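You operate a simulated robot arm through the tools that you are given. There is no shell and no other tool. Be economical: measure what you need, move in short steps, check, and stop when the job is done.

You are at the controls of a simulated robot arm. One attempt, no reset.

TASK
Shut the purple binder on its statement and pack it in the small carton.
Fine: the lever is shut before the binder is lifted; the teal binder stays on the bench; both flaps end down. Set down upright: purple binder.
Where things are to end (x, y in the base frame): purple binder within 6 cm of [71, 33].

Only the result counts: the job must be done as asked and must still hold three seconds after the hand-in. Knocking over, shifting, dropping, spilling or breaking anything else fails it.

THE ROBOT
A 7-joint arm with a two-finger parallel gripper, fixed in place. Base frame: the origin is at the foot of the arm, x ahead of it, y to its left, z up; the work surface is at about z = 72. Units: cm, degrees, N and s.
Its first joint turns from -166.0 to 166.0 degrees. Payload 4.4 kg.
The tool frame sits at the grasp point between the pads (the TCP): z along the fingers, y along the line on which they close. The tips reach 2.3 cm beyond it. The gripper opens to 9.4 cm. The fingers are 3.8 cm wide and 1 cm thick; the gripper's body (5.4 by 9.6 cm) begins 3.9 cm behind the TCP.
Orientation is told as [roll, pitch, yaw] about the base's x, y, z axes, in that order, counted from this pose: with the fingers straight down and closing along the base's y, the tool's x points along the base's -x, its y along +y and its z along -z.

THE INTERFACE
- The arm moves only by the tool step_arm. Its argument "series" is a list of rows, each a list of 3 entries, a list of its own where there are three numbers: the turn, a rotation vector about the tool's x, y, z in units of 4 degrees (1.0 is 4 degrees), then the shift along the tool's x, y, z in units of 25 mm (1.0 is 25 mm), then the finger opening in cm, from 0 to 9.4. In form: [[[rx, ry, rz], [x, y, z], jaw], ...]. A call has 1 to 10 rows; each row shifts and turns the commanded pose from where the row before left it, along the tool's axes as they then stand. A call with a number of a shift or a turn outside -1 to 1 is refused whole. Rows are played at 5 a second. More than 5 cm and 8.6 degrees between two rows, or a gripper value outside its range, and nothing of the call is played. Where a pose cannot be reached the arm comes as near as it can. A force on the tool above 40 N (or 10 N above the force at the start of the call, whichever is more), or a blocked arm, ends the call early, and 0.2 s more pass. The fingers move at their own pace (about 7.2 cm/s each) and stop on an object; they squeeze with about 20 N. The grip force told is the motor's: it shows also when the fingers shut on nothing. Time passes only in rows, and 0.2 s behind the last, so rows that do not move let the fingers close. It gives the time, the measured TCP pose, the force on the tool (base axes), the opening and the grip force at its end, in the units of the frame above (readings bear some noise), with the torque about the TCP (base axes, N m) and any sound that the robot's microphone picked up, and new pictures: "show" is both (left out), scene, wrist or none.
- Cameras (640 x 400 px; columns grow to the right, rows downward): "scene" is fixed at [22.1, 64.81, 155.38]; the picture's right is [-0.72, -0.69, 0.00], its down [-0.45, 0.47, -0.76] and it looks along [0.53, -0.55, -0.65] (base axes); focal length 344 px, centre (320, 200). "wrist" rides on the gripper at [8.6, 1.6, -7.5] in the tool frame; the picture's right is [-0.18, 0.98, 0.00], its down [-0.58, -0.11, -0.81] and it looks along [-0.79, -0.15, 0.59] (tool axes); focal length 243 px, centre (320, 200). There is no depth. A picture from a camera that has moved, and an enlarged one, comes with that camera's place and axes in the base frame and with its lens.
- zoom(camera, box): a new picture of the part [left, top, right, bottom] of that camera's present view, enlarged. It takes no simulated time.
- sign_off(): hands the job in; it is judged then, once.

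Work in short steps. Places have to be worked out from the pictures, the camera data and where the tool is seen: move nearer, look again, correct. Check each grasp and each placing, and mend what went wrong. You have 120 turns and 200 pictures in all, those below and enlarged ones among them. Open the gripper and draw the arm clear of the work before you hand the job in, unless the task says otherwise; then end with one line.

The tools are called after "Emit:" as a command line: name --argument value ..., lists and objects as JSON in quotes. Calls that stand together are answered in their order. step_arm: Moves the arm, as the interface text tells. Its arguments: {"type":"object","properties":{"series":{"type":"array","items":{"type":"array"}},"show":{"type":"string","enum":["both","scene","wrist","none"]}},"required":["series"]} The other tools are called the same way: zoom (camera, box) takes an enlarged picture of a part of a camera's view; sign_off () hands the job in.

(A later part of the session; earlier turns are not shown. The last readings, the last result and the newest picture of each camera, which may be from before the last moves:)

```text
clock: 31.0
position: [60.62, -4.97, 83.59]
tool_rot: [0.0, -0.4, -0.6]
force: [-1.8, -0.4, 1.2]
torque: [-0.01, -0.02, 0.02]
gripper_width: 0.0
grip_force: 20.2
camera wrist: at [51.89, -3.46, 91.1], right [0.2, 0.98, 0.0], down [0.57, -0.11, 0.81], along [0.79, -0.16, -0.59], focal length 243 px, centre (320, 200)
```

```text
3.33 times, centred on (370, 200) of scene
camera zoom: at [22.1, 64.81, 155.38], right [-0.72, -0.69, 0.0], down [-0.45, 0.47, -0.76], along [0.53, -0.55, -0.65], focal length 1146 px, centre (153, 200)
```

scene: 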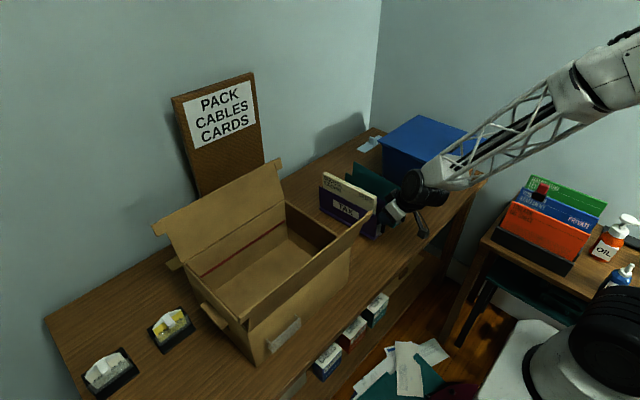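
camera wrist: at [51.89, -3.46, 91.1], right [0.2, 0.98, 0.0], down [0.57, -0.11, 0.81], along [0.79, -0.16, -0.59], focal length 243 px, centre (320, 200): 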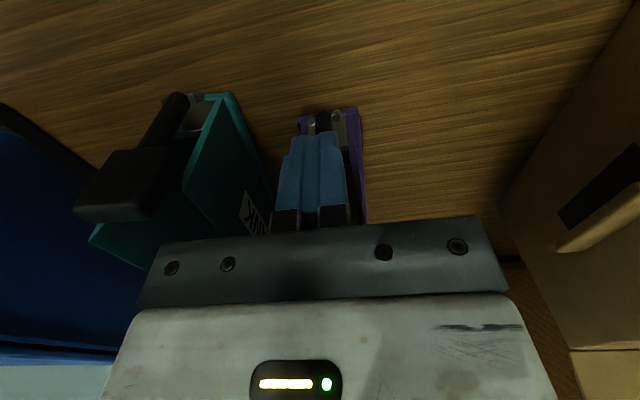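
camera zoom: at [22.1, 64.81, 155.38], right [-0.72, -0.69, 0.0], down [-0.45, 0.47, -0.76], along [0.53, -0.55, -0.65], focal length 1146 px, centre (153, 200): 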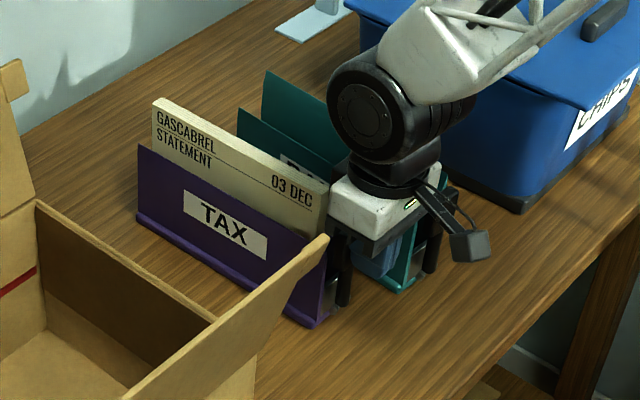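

The binder slides under only 1.8 N, so the lever seems to be at or near its stop. I'll back off and compare the two levers again carefully.

Emit:
step_arm --series '[[[0, 0, 0], [1, 0, 0], 0], [[0, 0, 0], [1, 0, 0], 0], [[0, 0, 0], [1, 0, 0], 0], [[0, 0, 0], [1, 0, 0], 0], [[0, 0, 0], [1, 0, 0], 0], [[0, 0, 0], [0, 1, 0], 5]]' --show "wrist"

Emit:
zoom --camera "scene" --box '[355, 180, 425, 240]'

Emit:
zoom --camera "wrist" --box '[180, 60, 400, 220]'

```text
clock: 32.4
position: [48.11, -2.48, 83.63]
tool_rot: [-0.1, -0.5, -0.7]
force: [-0.1, 0.3, 1.0]
torque: [-0.03, 0.02, 0.0]
gripper_width: 5.06
grip_force: 0.2
camera wrist: at [39.44, -0.85, 91.03], right [0.2, 0.98, 0.0], down [0.57, -0.11, 0.81], along [0.79, -0.16, -0.59], focal length 243 px, centre (320, 200)
```

wrist: 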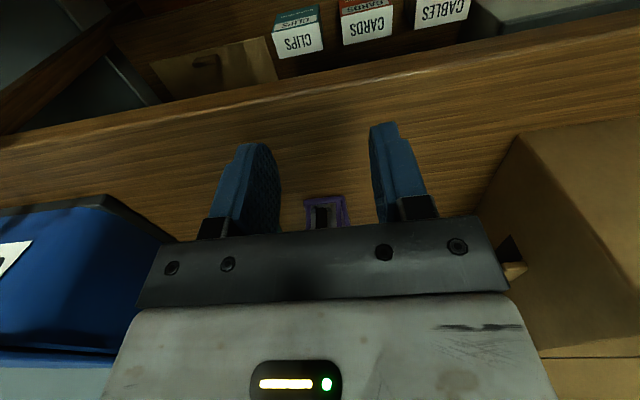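

```text
6.67 times, centred on (390, 210) of scene
camera zoom: at [22.1, 64.81, 155.38], right [-0.72, -0.69, 0.0], down [-0.45, 0.47, -0.76], along [0.53, -0.55, -0.65], focal length 2292 px, centre (-147, 133)
```

zoom: 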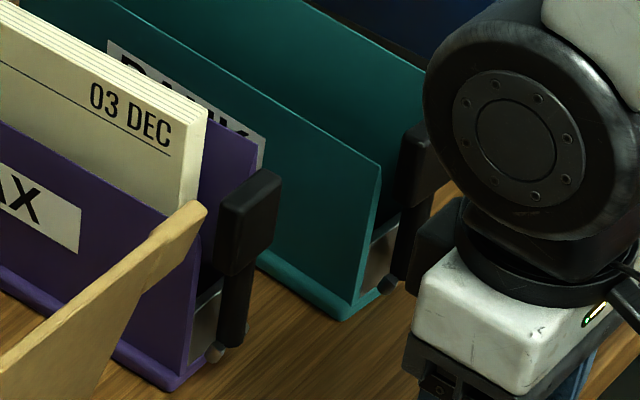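

```text
2.50 times, centred on (290, 140) of wrist
camera zoom: at [39.44, -0.85, 91.03], right [0.2, 0.98, 0.0], down [0.57, -0.11, 0.81], along [0.79, -0.16, -0.59], focal length 606 px, centre (395, 350)
```

zoom: 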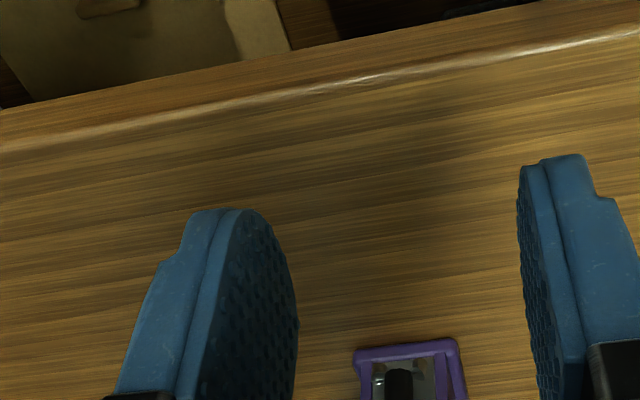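

The push turned the lever a few more degrees before the binder slid. I'll nudge about 1 cm more to confirm it's on its stop; if so, only the binder should translate.

Emit:
step_arm --series '[[[0, 0, 0], [0, -1, 0], 0], [[0, 0, 0], [-1, 0, 0], 0], [[0, 0, 0], [-1, 0, 0], 0], [[0, 0, 0], [-1, 0, 0], 0], [[0, 0, 0], [-1, 0, 0], 0], [[0, 0, 0], [-1, 0, 0], 0], [[0, 0, 0], [-0.2, 0, 0], 0], [[0, 0, 0], [-0.2, 0, 0], 0], [[0, 0, 0], [0, 0, 0], 0]]' --show "none"

Emit:
step_arm --series '[[[0, 0, 0], [0.4, 0, 0], 0], [[0, 0, 0], [1, 0, 0], 3], [[0, 0, 0], [1, 0, -1], 3], [[0, 0, 0], [1, 0, -1], 3], [[0, 0, 0], [1, 0, -1], 3], [[0, 0, 0], [0, 0, -1], 3], [[0, 0, 0], [0, 0, -1], 3], [[0, 0, 0], [0, 0, -1], 3]]' --show "wrist"

Emit:
zoom --camera "scene" --box '[355, 180, 425, 240]'

```text
clock: 34.4
position: [61.67, -5.05, 83.65]
tool_rot: [-0.1, -0.4, -0.7]
force: [-1.0, 0.5, 0.7]
torque: [0.0, 0.01, 0.01]
gripper_width: 0.0
grip_force: 19.9
```

```text
clock: 36.2
position: [50.52, -5.17, 98.38]
tool_rot: [-0.1, -0.3, -0.7]
force: [-0.5, 0.5, 0.0]
torque: [-0.02, 0.0, -0.03]
gripper_width: 3.02
grip_force: 0.0
camera wrist: at [41.74, -3.48, 105.95], right [0.2, 0.98, 0.0], down [0.58, -0.11, 0.81], along [0.79, -0.16, -0.59], focal length 243 px, centre (320, 200)
```

wrist: 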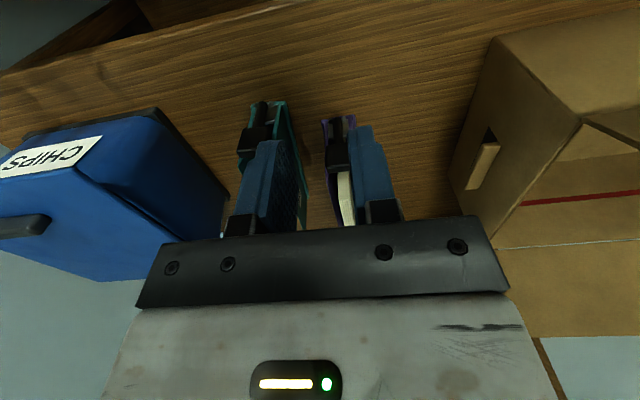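

```text
6.67 times, centred on (390, 210) of scene
camera zoom: at [22.1, 64.81, 155.38], right [-0.72, -0.69, 0.0], down [-0.45, 0.47, -0.76], along [0.53, -0.55, -0.65], focal length 2292 px, centre (-147, 133)
```

zoom: 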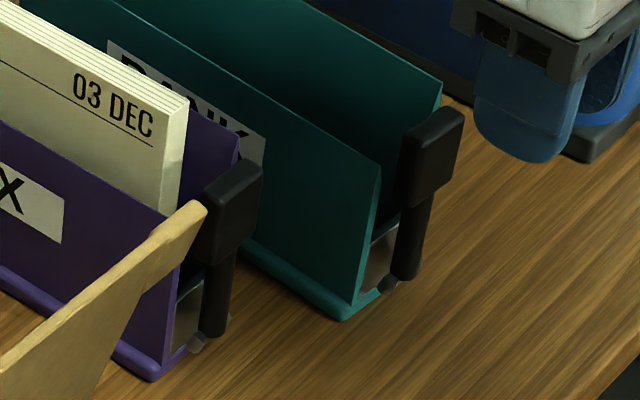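

The knob and base moved together, and the lever is parallel to the teal's, so it's shut. Next I look at the binder's top from close above to plan the lift grasp.

Emit:
step_arm --series '[[[0, 0, 0.17], [-1, 0, -0.5], 9.4], [[0, 0, 0], [-1, 0, 0], 9.4], [[0, 0, 0], [-1, 0, 0], 9.4], [[0, 0, 0], [-1, 0, 0], 9.4], [[0, 0, 0], [-1, 0, 0], 9.4], [[0, 0, 0], [-1, 0, 0], 9.4], [[0, 0, 0], [-1, 0, 0], 9.4], [[0, 0, 0], [-1, 0, 0], 9.4]]'

Emit:
zoom --camera "scene" --box '[290, 140, 450, 260]'

Emit:
zoom --camera "wrist" --box '[200, 0, 480, 230]'

```text
clock: 38.0
position: [70.72, -5.41, 100.01]
tool_rot: [0.0, -0.5, -1.4]
force: [0.1, -0.9, 0.0]
torque: [0.02, -0.02, 0.0]
gripper_width: 9.38
grip_force: 0.0
camera wrist: at [61.86, -3.72, 107.39], right [0.21, 0.98, 0.0], down [0.57, -0.12, 0.81], along [0.79, -0.17, -0.59], focal length 243 px, centre (320, 200)
```

scene: 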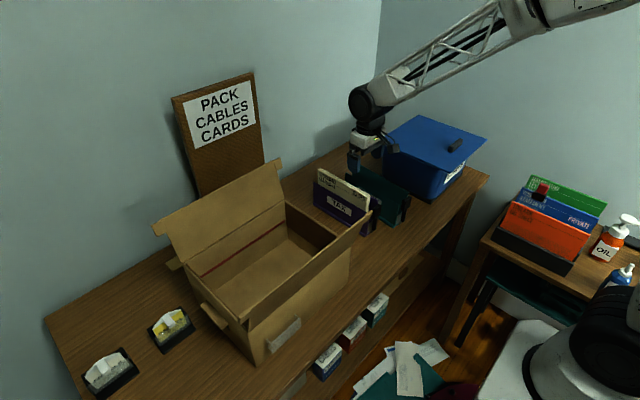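
wrist: 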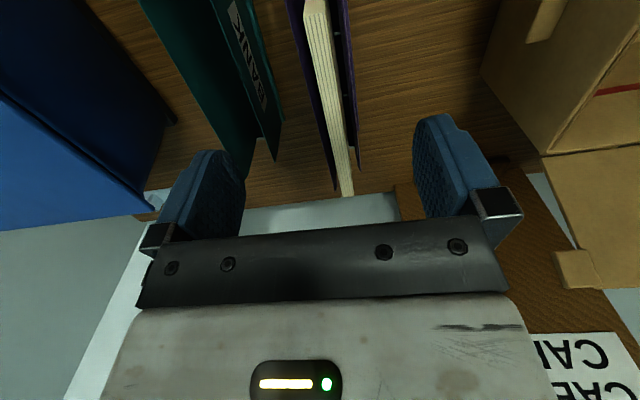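

```text
3.33 times, centred on (370, 200) of scene
camera zoom: at [22.1, 64.81, 155.38], right [-0.72, -0.69, 0.0], down [-0.45, 0.47, -0.76], along [0.53, -0.55, -0.65], focal length 1146 px, centre (153, 200)
```

zoom: 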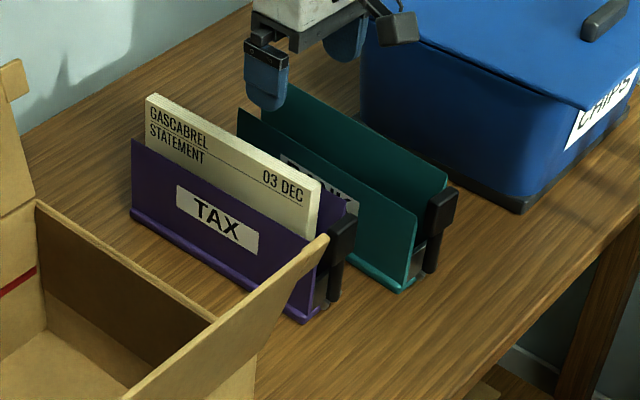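

```text
1.74 times, centred on (340, 115) of wrist
camera zoom: at [61.86, -3.72, 107.39], right [0.21, 0.98, 0.0], down [0.57, -0.12, 0.81], along [0.79, -0.17, -0.59], focal length 422 px, centre (285, 348)
```

zoom: 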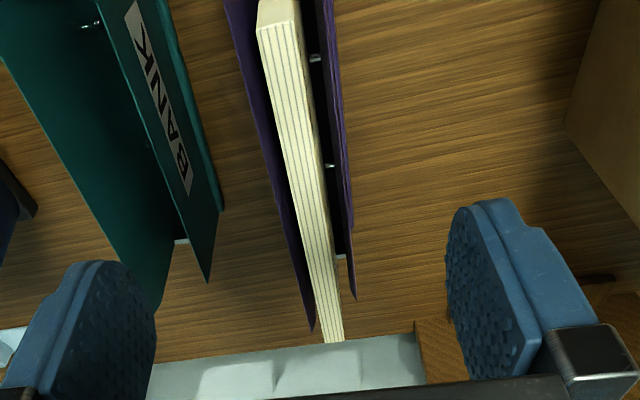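

Measured: front cover top z≈81 (y≈-3.7), back cover top z≈84 (y≈-7.4), paper top z≈86.5, with the binder centred near x=78. I'll move over it and come down with the fingers straddling the covers.

Emit:
step_arm --series '[[[0, 0, -0.35], [-0.98, 0, 0], 9], [[0, 0, 0], [-0.98, 0, 0], 9], [[0, 0, 0], [-0.96, -0.02, 0], 9], [[0, 0, 0], [0, 0, 1], 9], [[0, 0, 0], [0, 0, 1], 9], [[0, 0, 0], [0, 0, 1], 9], [[0, 0, 0], [0, 0, 1], 9]]'

Emit:
zoom --camera "scene" --box '[290, 120, 450, 240]'

```text
clock: 39.6
position: [77.86, -5.32, 89.82]
tool_rot: [-0.2, -0.4, 0.1]
force: [0.5, -0.1, 0.8]
torque: [0.01, 0.01, -0.01]
gripper_width: 9.0
grip_force: 0.0
camera wrist: at [69.14, -3.86, 97.33], right [0.18, 0.98, 0.0], down [0.58, -0.11, 0.81], along [0.8, -0.15, -0.59], focal length 243 px, centre (320, 200)
```

scene: 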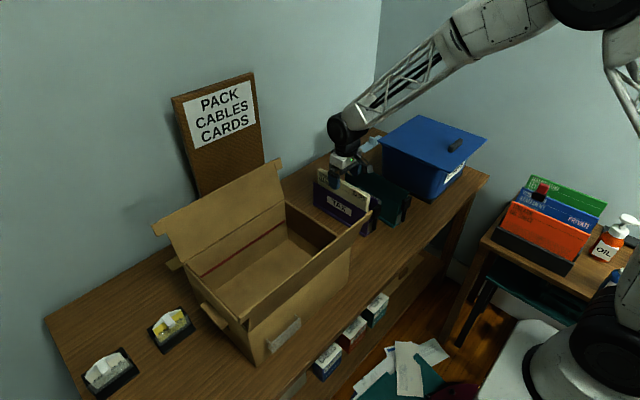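
wrist: 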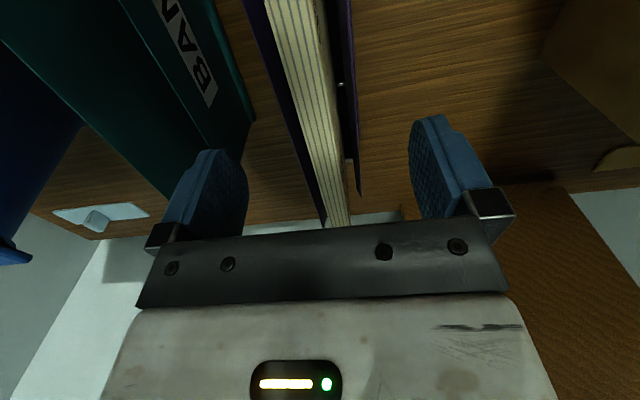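

```text
3.33 times, centred on (370, 180) of scene
camera zoom: at [22.1, 64.81, 155.38], right [-0.72, -0.69, 0.0], down [-0.45, 0.47, -0.76], along [0.53, -0.55, -0.65], focal length 1146 px, centre (153, 267)
```

zoom: 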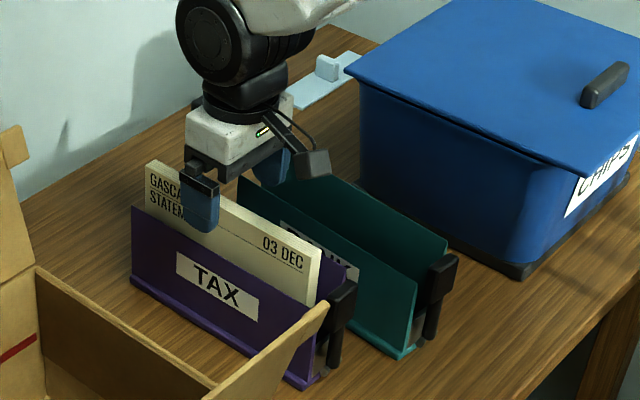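

It's well centred. I'll descend to about z=82.6 with care.

Emit:
step_arm --series '[[[0, 0, 0], [0, 0, 0.8], 9], [[0, 0, 0], [0, 0, 0.8], 9], [[0, 0, 0], [0, 0, 0.6], 9], [[0, 0, 0], [0, 0, 0.4], 9], [[0, 0, 0], [0, 0, 0.3], 9], [[0, 0, 0], [0, 0, 0], 9]]'

Emit:
zoom --camera "scene" --box '[310, 140, 390, 200]'

```text
clock: 40.8
position: [77.92, -5.55, 83.26]
tool_rot: [-0.1, -0.6, 0.0]
force: [-2.1, 0.2, 11.6]
torque: [0.04, 0.24, -0.03]
gripper_width: 8.99
grip_force: 0.2
stopped in row 6: the force on the tool passed its limit at 51 N (the readings are from after the stop); the commanded pose is now the measured one
camera wrist: at [69.24, -4.03, 90.68], right [0.18, 0.98, 0.0], down [0.57, -0.11, 0.81], along [0.8, -0.15, -0.58], focal length 243 px, centre (320, 200)
```

scene: 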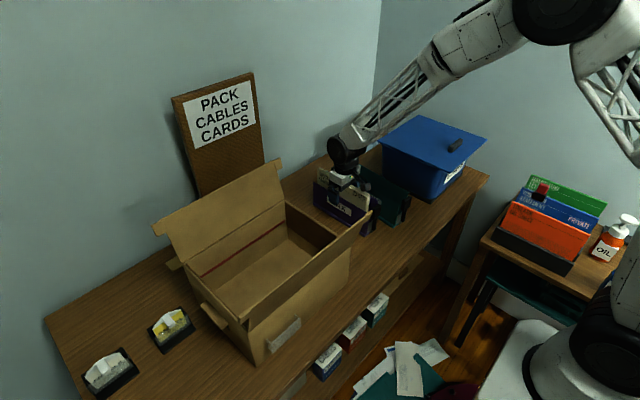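
wrist: 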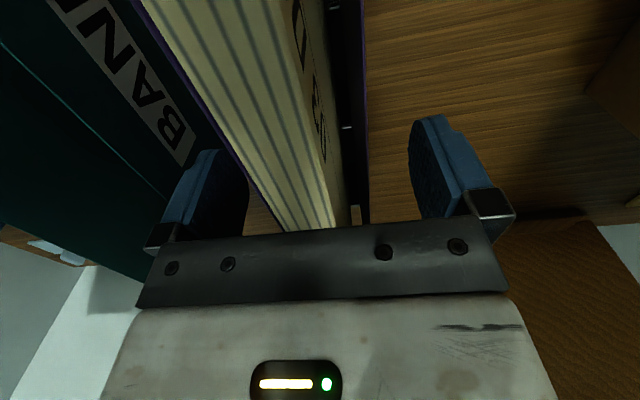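

```text
6.67 times, centred on (350, 170) of scene
camera zoom: at [22.1, 64.81, 155.38], right [-0.72, -0.69, 0.0], down [-0.45, 0.47, -0.76], along [0.53, -0.55, -0.65], focal length 2292 px, centre (120, 400)
```

zoom: 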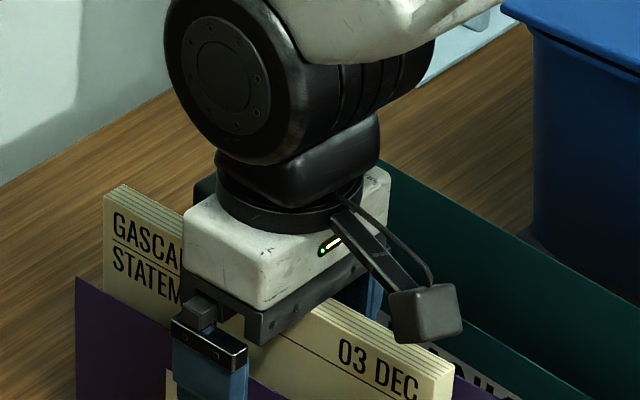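

The palm touched the paper top at TCP z≈83.2, so the paper is at about 87. I'll rise 3 mm and close, and the width will tell what's gripped.

Emit:
step_arm --series '[[[0, 0, 0], [0, 0, -0.12], 9], [[0, 0, 0], [0, 0, 0], 2], [[0, 0, 0], [0, 0, 0], 2], [[0, 0, 0], [0, 0, 0], 2], [[0, 0, 0], [0, 0, 0], 2]]'

Emit:
zoom --camera "scene" --box '[300, 140, 400, 240]'

Emit:
zoom --camera "wrist" --box '[200, 0, 440, 240]'

```text
clock: 42.0
position: [77.98, -5.58, 83.37]
tool_rot: [-0.1, -0.5, 0.0]
force: [0.0, 0.8, 0.1]
torque: [0.1, 0.0, 0.0]
gripper_width: 4.39
grip_force: 20.2
camera wrist: at [69.2, -4.06, 90.86], right [0.18, 0.98, 0.0], down [0.57, -0.11, 0.81], along [0.8, -0.15, -0.58], focal length 243 px, centre (320, 200)
```

scene: 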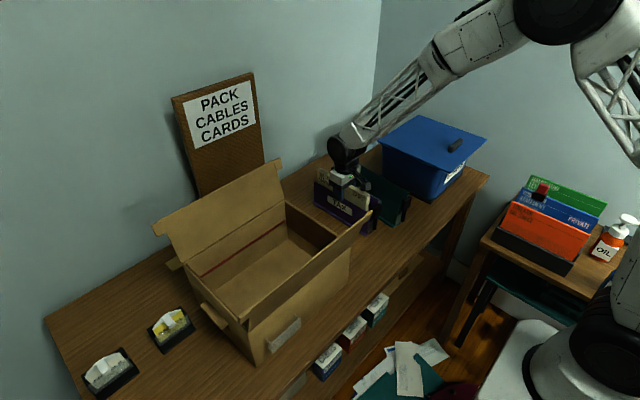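
wrist: 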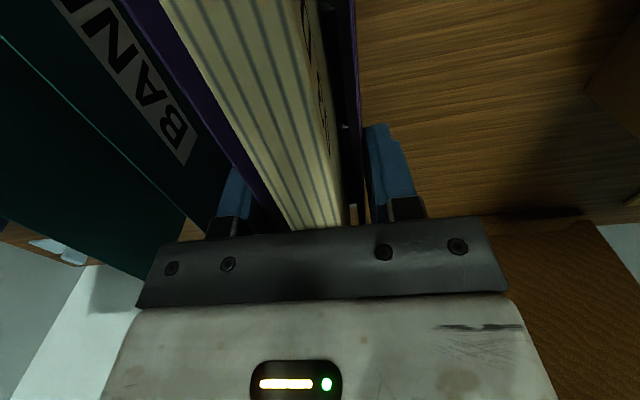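

```text
4.00 times, centred on (350, 190) of scene
camera zoom: at [22.1, 64.81, 155.38], right [-0.72, -0.69, 0.0], down [-0.45, 0.47, -0.76], along [0.53, -0.55, -0.65], focal length 1375 px, centre (200, 240)
```

zoom: 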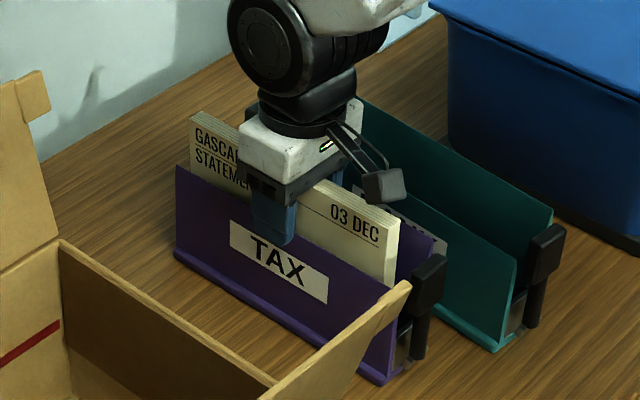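

```text
1.67 times, centred on (320, 120) of wrist
camera zoom: at [69.2, -4.06, 90.86], right [0.18, 0.98, 0.0], down [0.57, -0.11, 0.81], along [0.8, -0.15, -0.58], focal length 404 px, centre (320, 333)
```

zoom: 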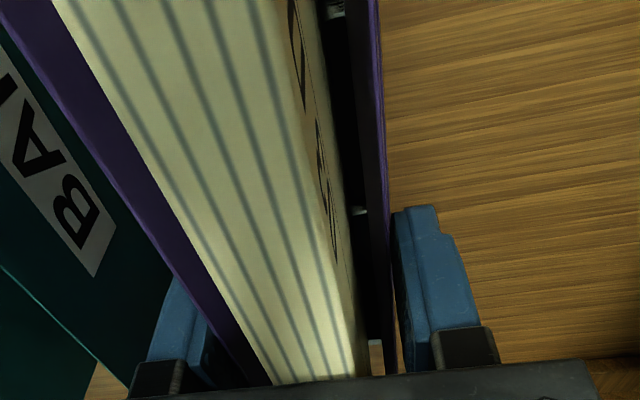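

Both covers are gripped (4.4 cm) with good overlap. I'll lift straight up slowly and check.

Emit:
step_arm --series '[[[0, 0, 0], [0, 0, -0.3], 2], [[0, 0, 0], [0, 0, -0.5], 2], [[0, 0, 0], [0, 0, -0.5], 2], [[0, 0, 0], [0, 0, -0.5], 2], [[0, 0, 0], [0, 0, -0.5], 2], [[0, 0, 0], [0, 0, -0.5], 2]]'

Emit:
zoom --camera "scene" --box '[290, 120, 450, 240]'

```text
clock: 43.4
position: [77.68, -5.57, 90.37]
tool_rot: [0.0, -0.6, 0.0]
force: [-1.3, -0.7, -4.9]
torque: [0.0, -0.03, 0.02]
gripper_width: 4.37
grip_force: 20.0
camera wrist: at [69.03, -3.97, 97.84], right [0.18, 0.98, 0.0], down [0.57, -0.11, 0.81], along [0.8, -0.15, -0.58], focal length 243 px, centre (320, 200)
```

scene: 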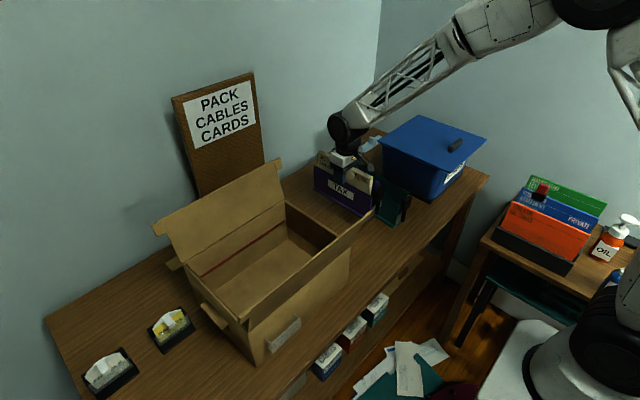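
wrist: 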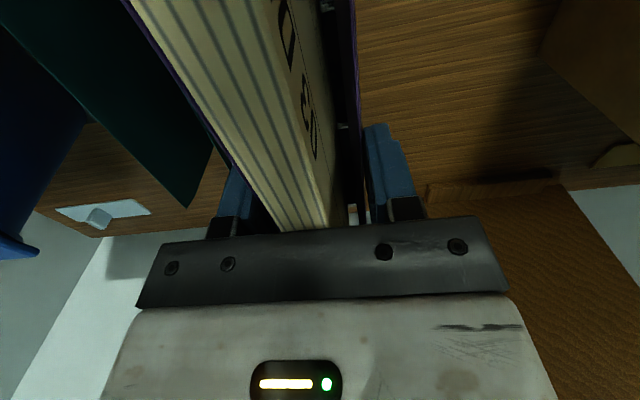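

```text
3.33 times, centred on (370, 180) of scene
camera zoom: at [22.1, 64.81, 155.38], right [-0.72, -0.69, 0.0], down [-0.45, 0.47, -0.76], along [0.53, -0.55, -0.65], focal length 1146 px, centre (153, 267)
```

zoom: 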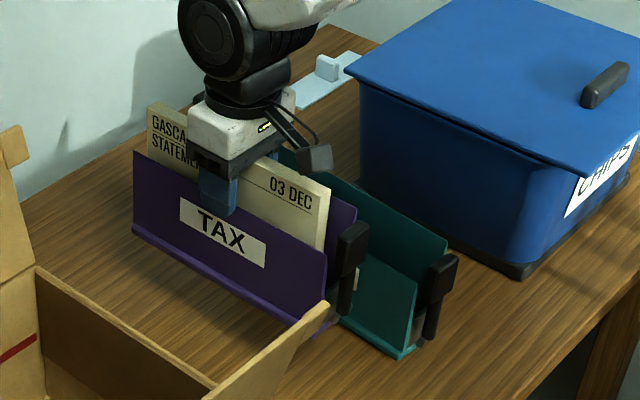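

The lift is clean: level, with the paper and shut lever holding (~5 N). I'll raise it further, well above the carton flaps.

Emit:
step_arm --series '[[[0, 0, 0], [0, 0, -0.8], 2], [[0, 0, 0], [0, 0, -0.8], 2], [[0, 0, 0], [0, 0, -0.8], 2], [[0, 0, 0], [0, 0, -0.8], 2], [[0, 0, 0], [0, 0, -0.8], 2], [[0, 0, 0], [0, 0, -0.8], 2], [[0, 0, 0], [0, 0, -0.8], 2], [[0, 0, 0], [0, 0, -0.8], 2], [[0, 0, 0], [0, 0, -0.8], 2], [[0, 0, 0], [0, 0, -0.8], 2]]' --show "none"

Emit:
step_arm --series '[[[0, 0, -1], [0, 0, 0], 2], [[0, 0, -1], [0, 0, 0], 2], [[0, 0, -1], [0, 0, 0], 2], [[0, 0, -1], [0, 0, 0], 2], [[0, 0, -1], [0, 0, 0], 2], [[0, 0, 0], [0, 0, 0], 2]]'

```text
clock: 45.6
position: [77.62, -5.42, 110.5]
tool_rot: [-0.2, -0.5, -0.1]
force: [0.3, 0.5, -4.4]
torque: [0.04, 0.0, 0.01]
gripper_width: 4.34
grip_force: 20.2
```

```text
clock: 47.0
position: [77.7, -5.45, 110.57]
tool_rot: [-0.4, -0.5, 20.1]
force: [0.3, 0.0, -4.2]
torque: [0.04, -0.02, -0.03]
gripper_width: 4.36
grip_force: 20.5
camera wrist: at [68.93, -6.99, 117.9], right [-0.16, 0.99, 0.0], down [0.58, 0.1, 0.81], along [0.8, 0.13, -0.58], focal length 243 px, centre (320, 200)
```

scene: 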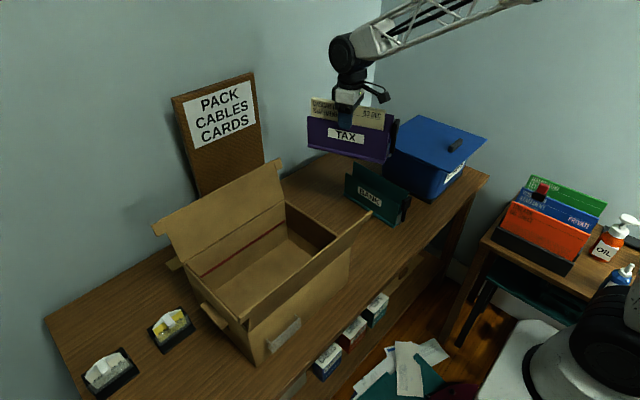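
wrist: 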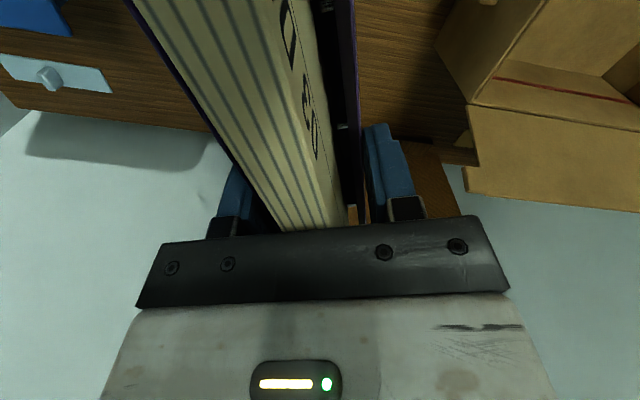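

Turning works and the wall is clear. I'll finish the 90° turn in place.

Emit:
step_arm --series '[[[0, 0, -1], [0, 0, 0], 2], [[0, 0, -1], [0, 0, 0], 2], [[0, 0, -1], [0, 0, 0], 2], [[0, 0, -1], [0, 0, 0], 2], [[0, 0, -1], [0, 0, 0], 2], [[0, 0, -1], [0, 0, 0], 2], [[0, 0, -1], [0, 0, 0], 2], [[0, 0, -1], [0, 0, 0], 2], [[0, 0, -1], [0, 0, 0], 2]]' --show "none"

Emit:
step_arm --series '[[[0, 0, -1], [0, 0, 0], 2], [[0, 0, -1], [0, 0, 0], 2], [[0, 0, -1], [0, 0, 0], 2], [[0, 0, -1], [0, 0, 0], 2], [[0, 0, -1], [0, 0, 0], 2], [[0, 0, -1], [0, 0, 0], 2], [[0, 0, -1], [0, 0, 0], 2], [[0, 0, -1], [0, 0, 0], 2], [[0, 0, -0.5], [0, 0, 0], 2], [[0, 0, 0], [0, 0, 0], 2]]'

```text
clock: 49.0
position: [77.76, -5.48, 110.5]
tool_rot: [-0.7, -0.2, 56.0]
force: [0.4, 0.5, -4.2]
torque: [0.04, -0.02, -0.01]
gripper_width: 4.39
grip_force: 20.8
```

```text
clock: 51.2
position: [77.7, -5.46, 110.47]
tool_rot: [-0.6, 0.1, 90.0]
force: [0.3, 0.1, -4.7]
torque: [0.05, 0.0, 0.0]
gripper_width: 4.38
grip_force: 20.0
camera wrist: at [75.95, -14.2, 118.02], right [-0.98, 0.18, -0.01], down [0.1, 0.58, 0.81], along [0.15, 0.79, -0.59], focal length 243 px, centre (320, 200)
```

scene: 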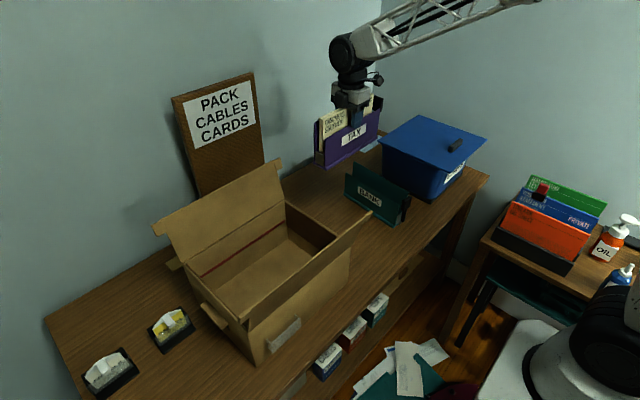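
wrist: 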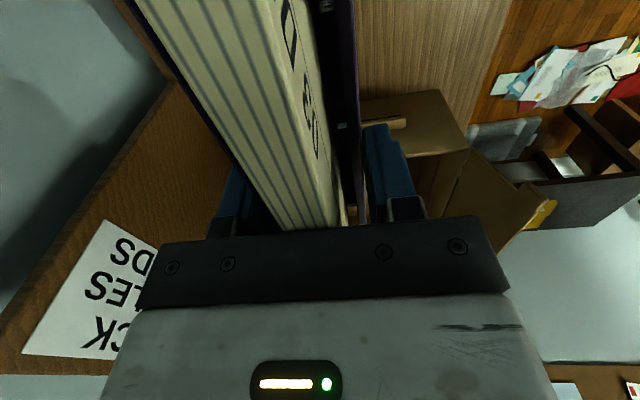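

The binder now lies along y. I'll shift to x≈71, then travel to y≈32 at this height, between the flaps.

Emit:
step_arm --series '[[[0, 0, 0], [0, 0.9, 0], 2], [[0, 0, 0], [0, 0.9, 0], 2], [[0, 0, 0], [0, 0.9, 0], 2], [[0, 0, 0], [-0.8, 0, 0], 2], [[0, 0, 0], [-0.8, 0, 0], 2], [[0, 0, 0], [-0.8, 0, 0], 2], [[0, 0, 0], [-0.8, 0, 0], 2], [[0, 0, 0], [-0.8, 0, 0], 2], [[0, 0, 0], [-0.8, 0, 0], 2], [[0, 0, 0], [-0.8, 0, 0], 2]]' --show "scene"

Emit:
step_arm --series '[[[0, 0, 0], [-0.8, 0, 0], 2], [[0, 0, 0], [-0.8, 0, 0], 2], [[0, 0, 0], [-0.8, 0, 0], 2], [[0, 0, 0], [-0.8, 0, 0], 2], [[0, 0, 0], [-0.8, 0, 0], 2], [[0, 0, 0], [-0.8, 0, 0], 2], [[0, 0, 0], [-0.8, 0, 0], 2], [[0, 0, 0], [-0.8, 0, 0], 2], [[0, 0, 0], [-0.8, 0, 0], 2], [[0, 0, 0], [-0.8, 0, 0], 2]]'

```text
clock: 53.4
position: [70.85, 8.54, 110.33]
tool_rot: [-0.7, 0.1, 90.0]
force: [-0.3, 0.7, -4.3]
torque: [0.03, 0.0, -0.03]
gripper_width: 4.36
grip_force: 20.4
```

scene: 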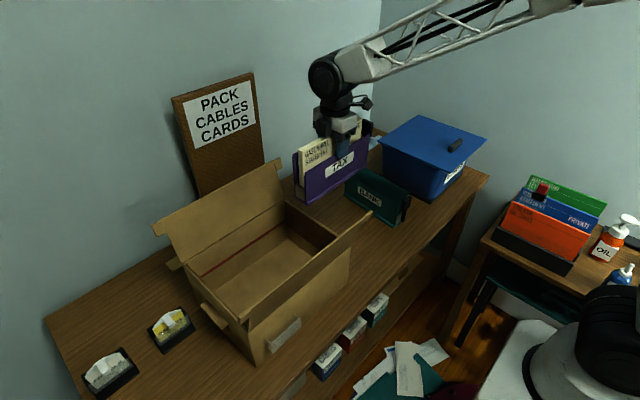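

```text
clock: 55.6
position: [70.95, 28.35, 110.49]
tool_rot: [-0.6, 0.1, 90.1]
force: [-0.2, 0.6, -5.0]
torque: [0.03, 0.02, 0.03]
gripper_width: 4.35
grip_force: 19.7
camera wrist: at [69.22, 19.7, 117.94], right [-0.98, 0.18, -0.01], down [0.1, 0.58, 0.81], along [0.15, 0.79, -0.59], focal length 243 px, centre (320, 200)
```

scene: 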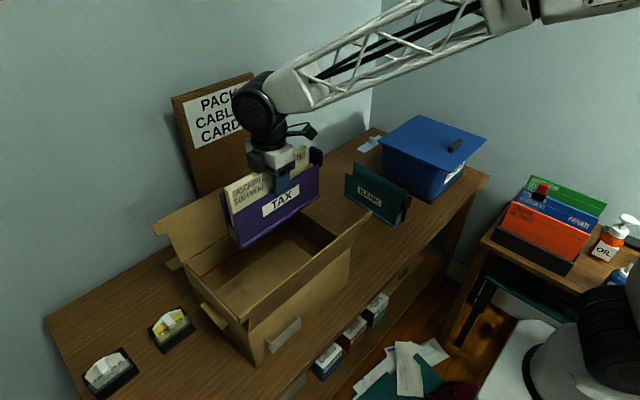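
wrist: 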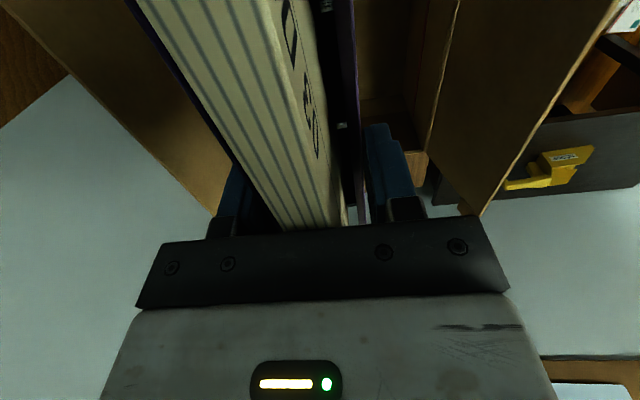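

On track. I'll go 4 cm further in y, then descend partway and check clearance.

Emit:
step_arm --series '[[[0, 0, 0], [-0.8, 0, 0], 2], [[0, 0, 0], [-0.8, 0, 0], 2], [[0, 0, 0], [0, 0, 0.7], 2], [[0, 0, 0], [0, 0, 0.7], 2], [[0, 0, 0], [0, 0, 0.7], 2], [[0, 0, 0], [0, 0, 0], 2]]'

Emit:
zoom --camera "scene" --box '[140, 120, 400, 370]'

```text
clock: 57.0
position: [71.1, 32.57, 105.08]
tool_rot: [-0.5, 0.2, 89.9]
force: [0.6, -0.2, -4.2]
torque: [0.02, 0.04, 0.01]
gripper_width: 4.3
grip_force: 20.7
camera wrist: at [69.29, 23.72, 112.61], right [-0.98, 0.18, -0.01], down [0.1, 0.58, 0.81], along [0.15, 0.79, -0.59], focal length 243 px, centre (320, 200)
```

scene: 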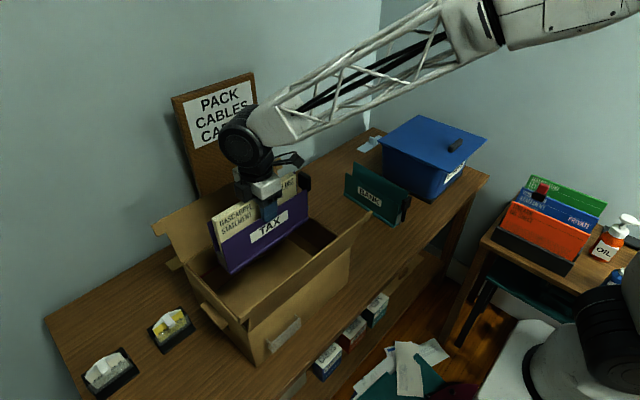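
wrist: 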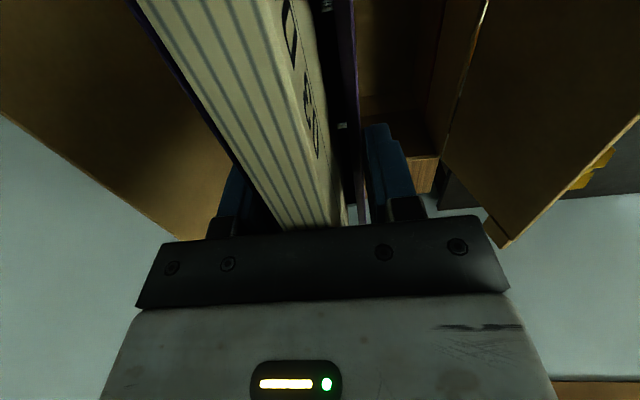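

```text
1.60 times, centred on (270, 245) of scene
camera zoom: at [22.1, 64.81, 155.38], right [-0.72, -0.69, 0.0], down [-0.45, 0.47, -0.76], along [0.53, -0.55, -0.65], focal length 550 px, centre (400, 128)
```

zoom: 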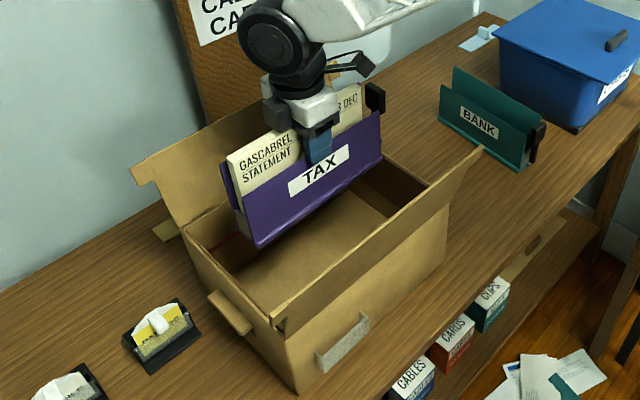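

Clearances are about 3 cm at both ends. I'll continue down inside the carton.

Emit:
step_arm --series '[[[0, 0, 0], [0, 0, 0.8], 2], [[0, 0, 0], [0, 0, 0.8], 2], [[0, 0, 0], [0, 0, 0.8], 2], [[0, 0, 0], [0, 0, 0.8], 2], [[0, 0, 0], [0, 0, 0.8], 2], [[0, 0, 0], [0, 0, 0], 2]]'

Emit:
zoom --camera "scene" --box '[140, 120, 400, 370]'

```text
clock: 58.4
position: [71.06, 32.55, 94.99]
tool_rot: [-0.5, 0.1, 90.0]
force: [-0.3, -0.3, -3.8]
torque: [0.04, 0.0, -0.02]
gripper_width: 4.34
grip_force: 20.3
camera wrist: at [69.22, 23.72, 102.47], right [-0.98, 0.18, -0.01], down [0.1, 0.58, 0.81], along [0.15, 0.79, -0.59], focal length 243 px, centre (320, 200)
```

scene: 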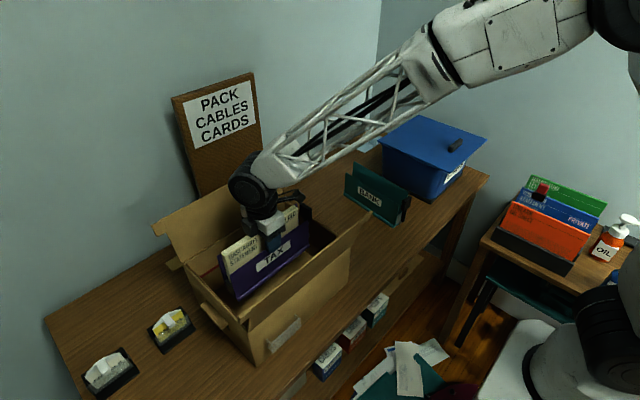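
wrist: 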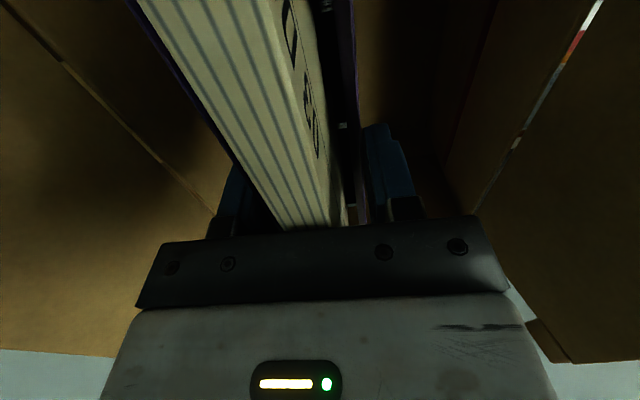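

```text
1.60 times, centred on (270, 245) of scene
camera zoom: at [22.1, 64.81, 155.38], right [-0.72, -0.69, 0.0], down [-0.45, 0.47, -0.76], along [0.53, -0.55, -0.65], focal length 550 px, centre (400, 128)
```

zoom: 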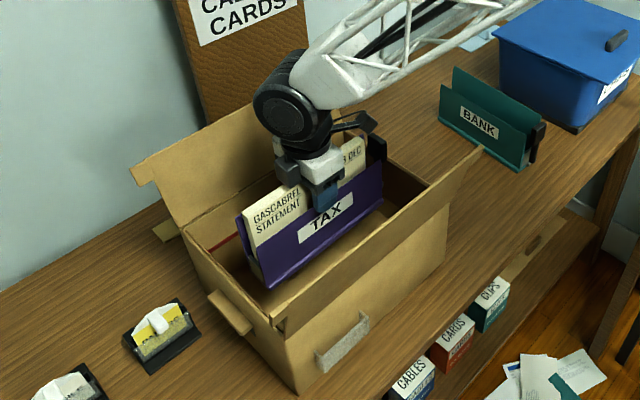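

All clear so far. I'll lower further, with slow small steps near the floor.

Emit:
step_arm --series '[[[0, 0, 0], [0, 0, 0.8], 2], [[0, 0, 0], [0, 0, 0.8], 2], [[0, 0, 0], [0, 0, 0.8], 2], [[0, 0, 0], [0, 0, 0.8], 2], [[0, 0, 0], [0, 0, 0.4], 2], [[0, 0, 0], [0, 0, 0.2], 2], [[0, 0, 0], [0, 0, 0], 2]]'

Emit:
zoom --camera "scene" --box '[140, 120, 400, 370]'

```text
clock: 60.0
position: [71.14, 32.44, 85.62]
tool_rot: [-0.5, 0.1, 90.0]
force: [-0.2, 0.3, -3.9]
torque: [0.03, 0.02, -0.01]
gripper_width: 4.36
grip_force: 19.7
camera wrist: at [69.41, 23.63, 93.03], right [-0.98, 0.18, -0.01], down [0.1, 0.58, 0.81], along [0.15, 0.79, -0.59], focal length 243 px, centre (320, 200)
```

scene: 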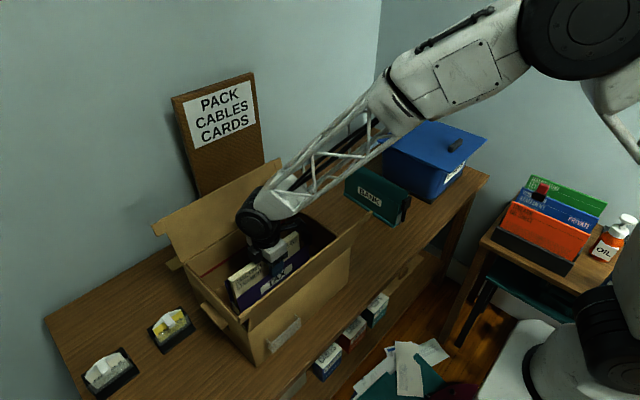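
wrist: 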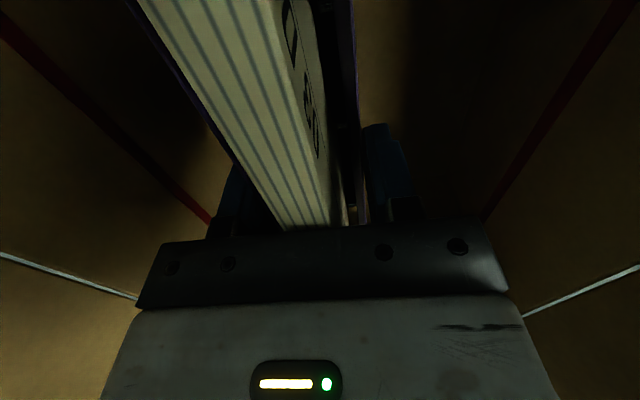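

```text
1.60 times, centred on (270, 245) of scene
camera zoom: at [22.1, 64.81, 155.38], right [-0.72, -0.69, 0.0], down [-0.45, 0.47, -0.76], along [0.53, -0.55, -0.65], focal length 550 px, centre (400, 128)
```

zoom: 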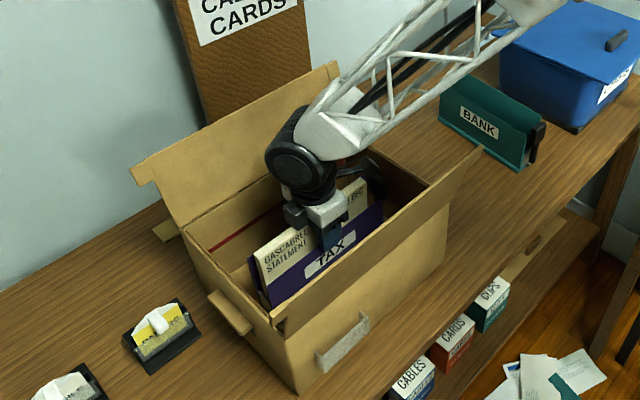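

Everything is still free and centred. Final slow descent to floor contact, watching the force.

Emit:
step_arm --series '[[[0, 0, 0], [0, 0, 0.2], 2], [[0, 0, 0], [0, 0, 0.2], 2], [[0, 0, 0], [0, 0, 0.1], 2], [[0, 0, 0], [0, 0, 0], 2]]' --show "none"

Emit:
step_arm --series '[[[0, 0, 0], [0, 0, 0.1], 2], [[0, 0, 0], [0, 0, 0.1], 2], [[0, 0, 0], [0, 0, 0], 2]]' --show "none"

```text
clock: 61.0
position: [71.23, 32.46, 84.3]
tool_rot: [-0.6, 0.1, 90.1]
force: [-0.6, -0.2, -5.4]
torque: [0.05, 0.03, 0.0]
gripper_width: 4.35
grip_force: 19.8
```

```text
clock: 61.8
position: [71.35, 32.4, 83.99]
tool_rot: [-0.6, 0.1, 89.9]
force: [6.2, -0.9, 23.4]
torque: [-0.21, 0.12, -0.32]
gripper_width: 4.39
grip_force: 20.5
```

Floor contact at z≈84. I'll ease up a hair, open, and rise slowly.

Emit:
step_arm --series '[[[0, 0, 0], [0, 0, -0.06], 2], [[0, 0, 0], [0, 0, 0], 6], [[0, 0, 0], [0, 0, 0], 8], [[0, 0, 0], [0, 0, 0], 8], [[0, 0, 0], [0, 0, -0.3], 8], [[0, 0, 0], [0, 0, -0.6], 8], [[0, 0, 0], [0, 0, -0.6], 8]]'

Emit:
zoom --camera "scene" --box '[140, 120, 400, 370]'

```text
clock: 63.4
position: [71.15, 32.36, 87.67]
tool_rot: [-0.6, 0.0, 90.0]
force: [-0.1, 0.5, 0.4]
torque: [0.01, -0.02, 0.01]
gripper_width: 8.01
grip_force: 0.0
camera wrist: at [69.43, 23.66, 95.23], right [-0.98, 0.18, -0.01], down [0.1, 0.58, 0.81], along [0.15, 0.79, -0.59], focal length 243 px, centre (320, 200)
```

scene: 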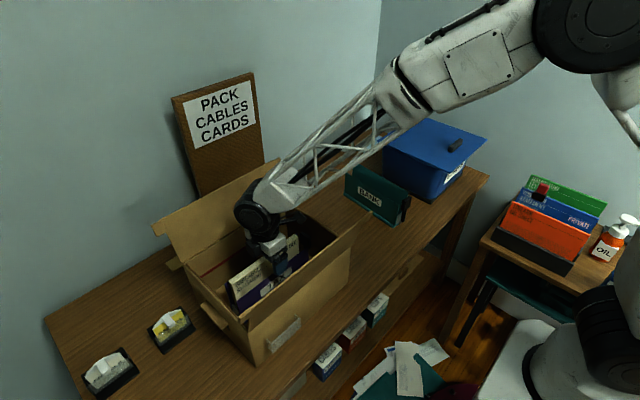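
wrist: 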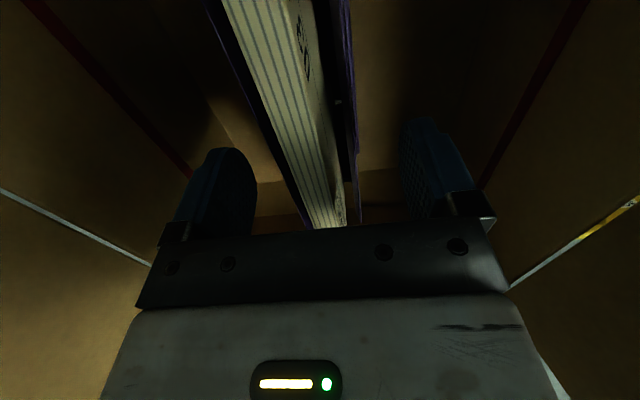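

```text
1.60 times, centred on (270, 245) of scene
camera zoom: at [22.1, 64.81, 155.38], right [-0.72, -0.69, 0.0], down [-0.45, 0.47, -0.76], along [0.53, -0.55, -0.65], focal length 550 px, centre (400, 128)
```

zoom: 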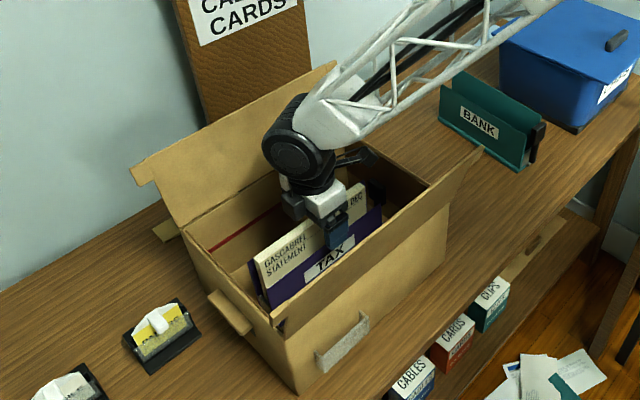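

Released and standing upright. I'll rise clear of the flaps and get a good look at the carton top.

Emit:
step_arm --series '[[[0, 0, 0], [0, 0, -1], 8], [[0, 0, 0], [0, 0, -1], 8], [[0, 0, 0], [0, 0, -1], 8], [[0, 0, 0], [0, 0, -1], 8], [[0, 0, 0], [0, 0, -1], 8], [[0, 0, 0], [0, 0, -1], 8], [[0, 0, 0], [0, 0, -1], 8], [[0, 0, 0], [0, 0, -1], 8], [[0, 0, 0], [0, 0, -1], 8], [[0, 0, 0], [0, 0, -1], 8]]' --show "none"

Emit:
step_arm --series '[[[0, 0, 0], [1, 0, -1], 8], [[0, 0, 0], [1, 0, -1], 8], [[0, 0, 0], [1, 0, 0], 8], [[0, 0, 0], [1, 0, 0], 8], [[0, 0, 0], [1, 0, 0], 8], [[0, 0, 0], [1, 0, 0], 8], [[0, 0, 0], [1, 0, 0], 8], [[0, 0, 0], [1, 0, 0], 8]]'

Emit:
zoom --camera "scene" --box '[140, 140, 400, 370]'

```text
clock: 65.6
position: [70.93, 32.47, 112.74]
tool_rot: [-0.5, 0.2, 90.0]
force: [0.3, -0.8, 0.1]
torque: [0.01, 0.01, -0.02]
gripper_width: 7.99
grip_force: 0.1
```

```text
clock: 67.4
position: [71.0, 12.55, 117.85]
tool_rot: [-0.5, 0.2, 90.0]
force: [-0.4, 1.4, -0.4]
torque: [0.04, -0.01, -0.02]
gripper_width: 7.99
grip_force: 0.0
camera wrist: at [69.24, 3.75, 125.36], right [-0.98, 0.18, -0.01], down [0.1, 0.58, 0.81], along [0.15, 0.79, -0.59], focal length 243 px, centre (320, 200)
```

scene: 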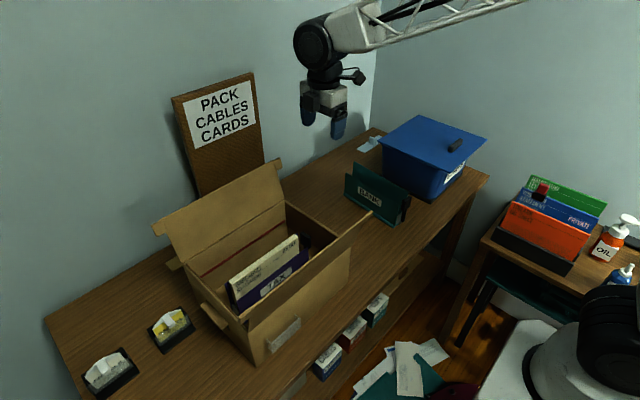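
wrist: 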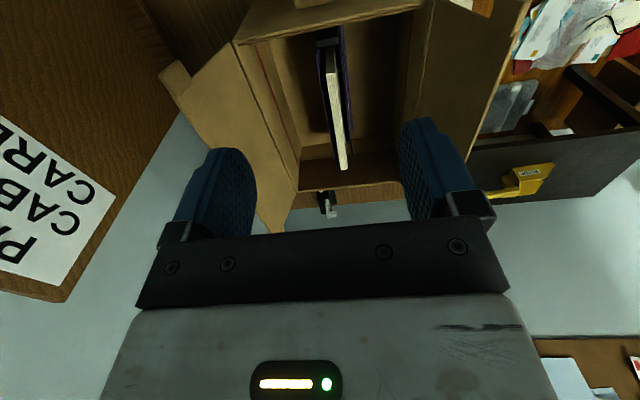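

```text
1.74 times, centred on (270, 255) of scene
camera zoom: at [22.1, 64.81, 155.38], right [-0.72, -0.69, 0.0], down [-0.45, 0.47, -0.76], along [0.53, -0.55, -0.65], focal length 598 px, centre (407, 104)
```

zoom: 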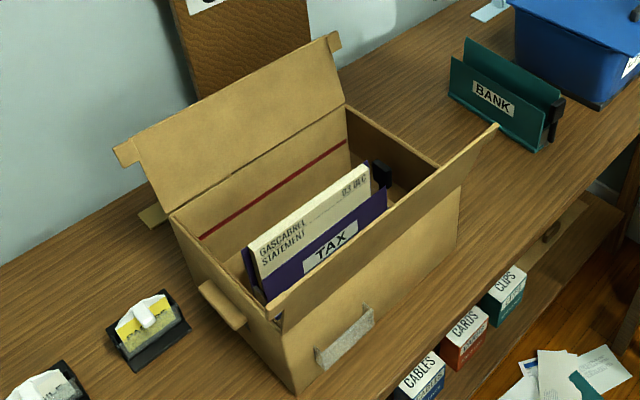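

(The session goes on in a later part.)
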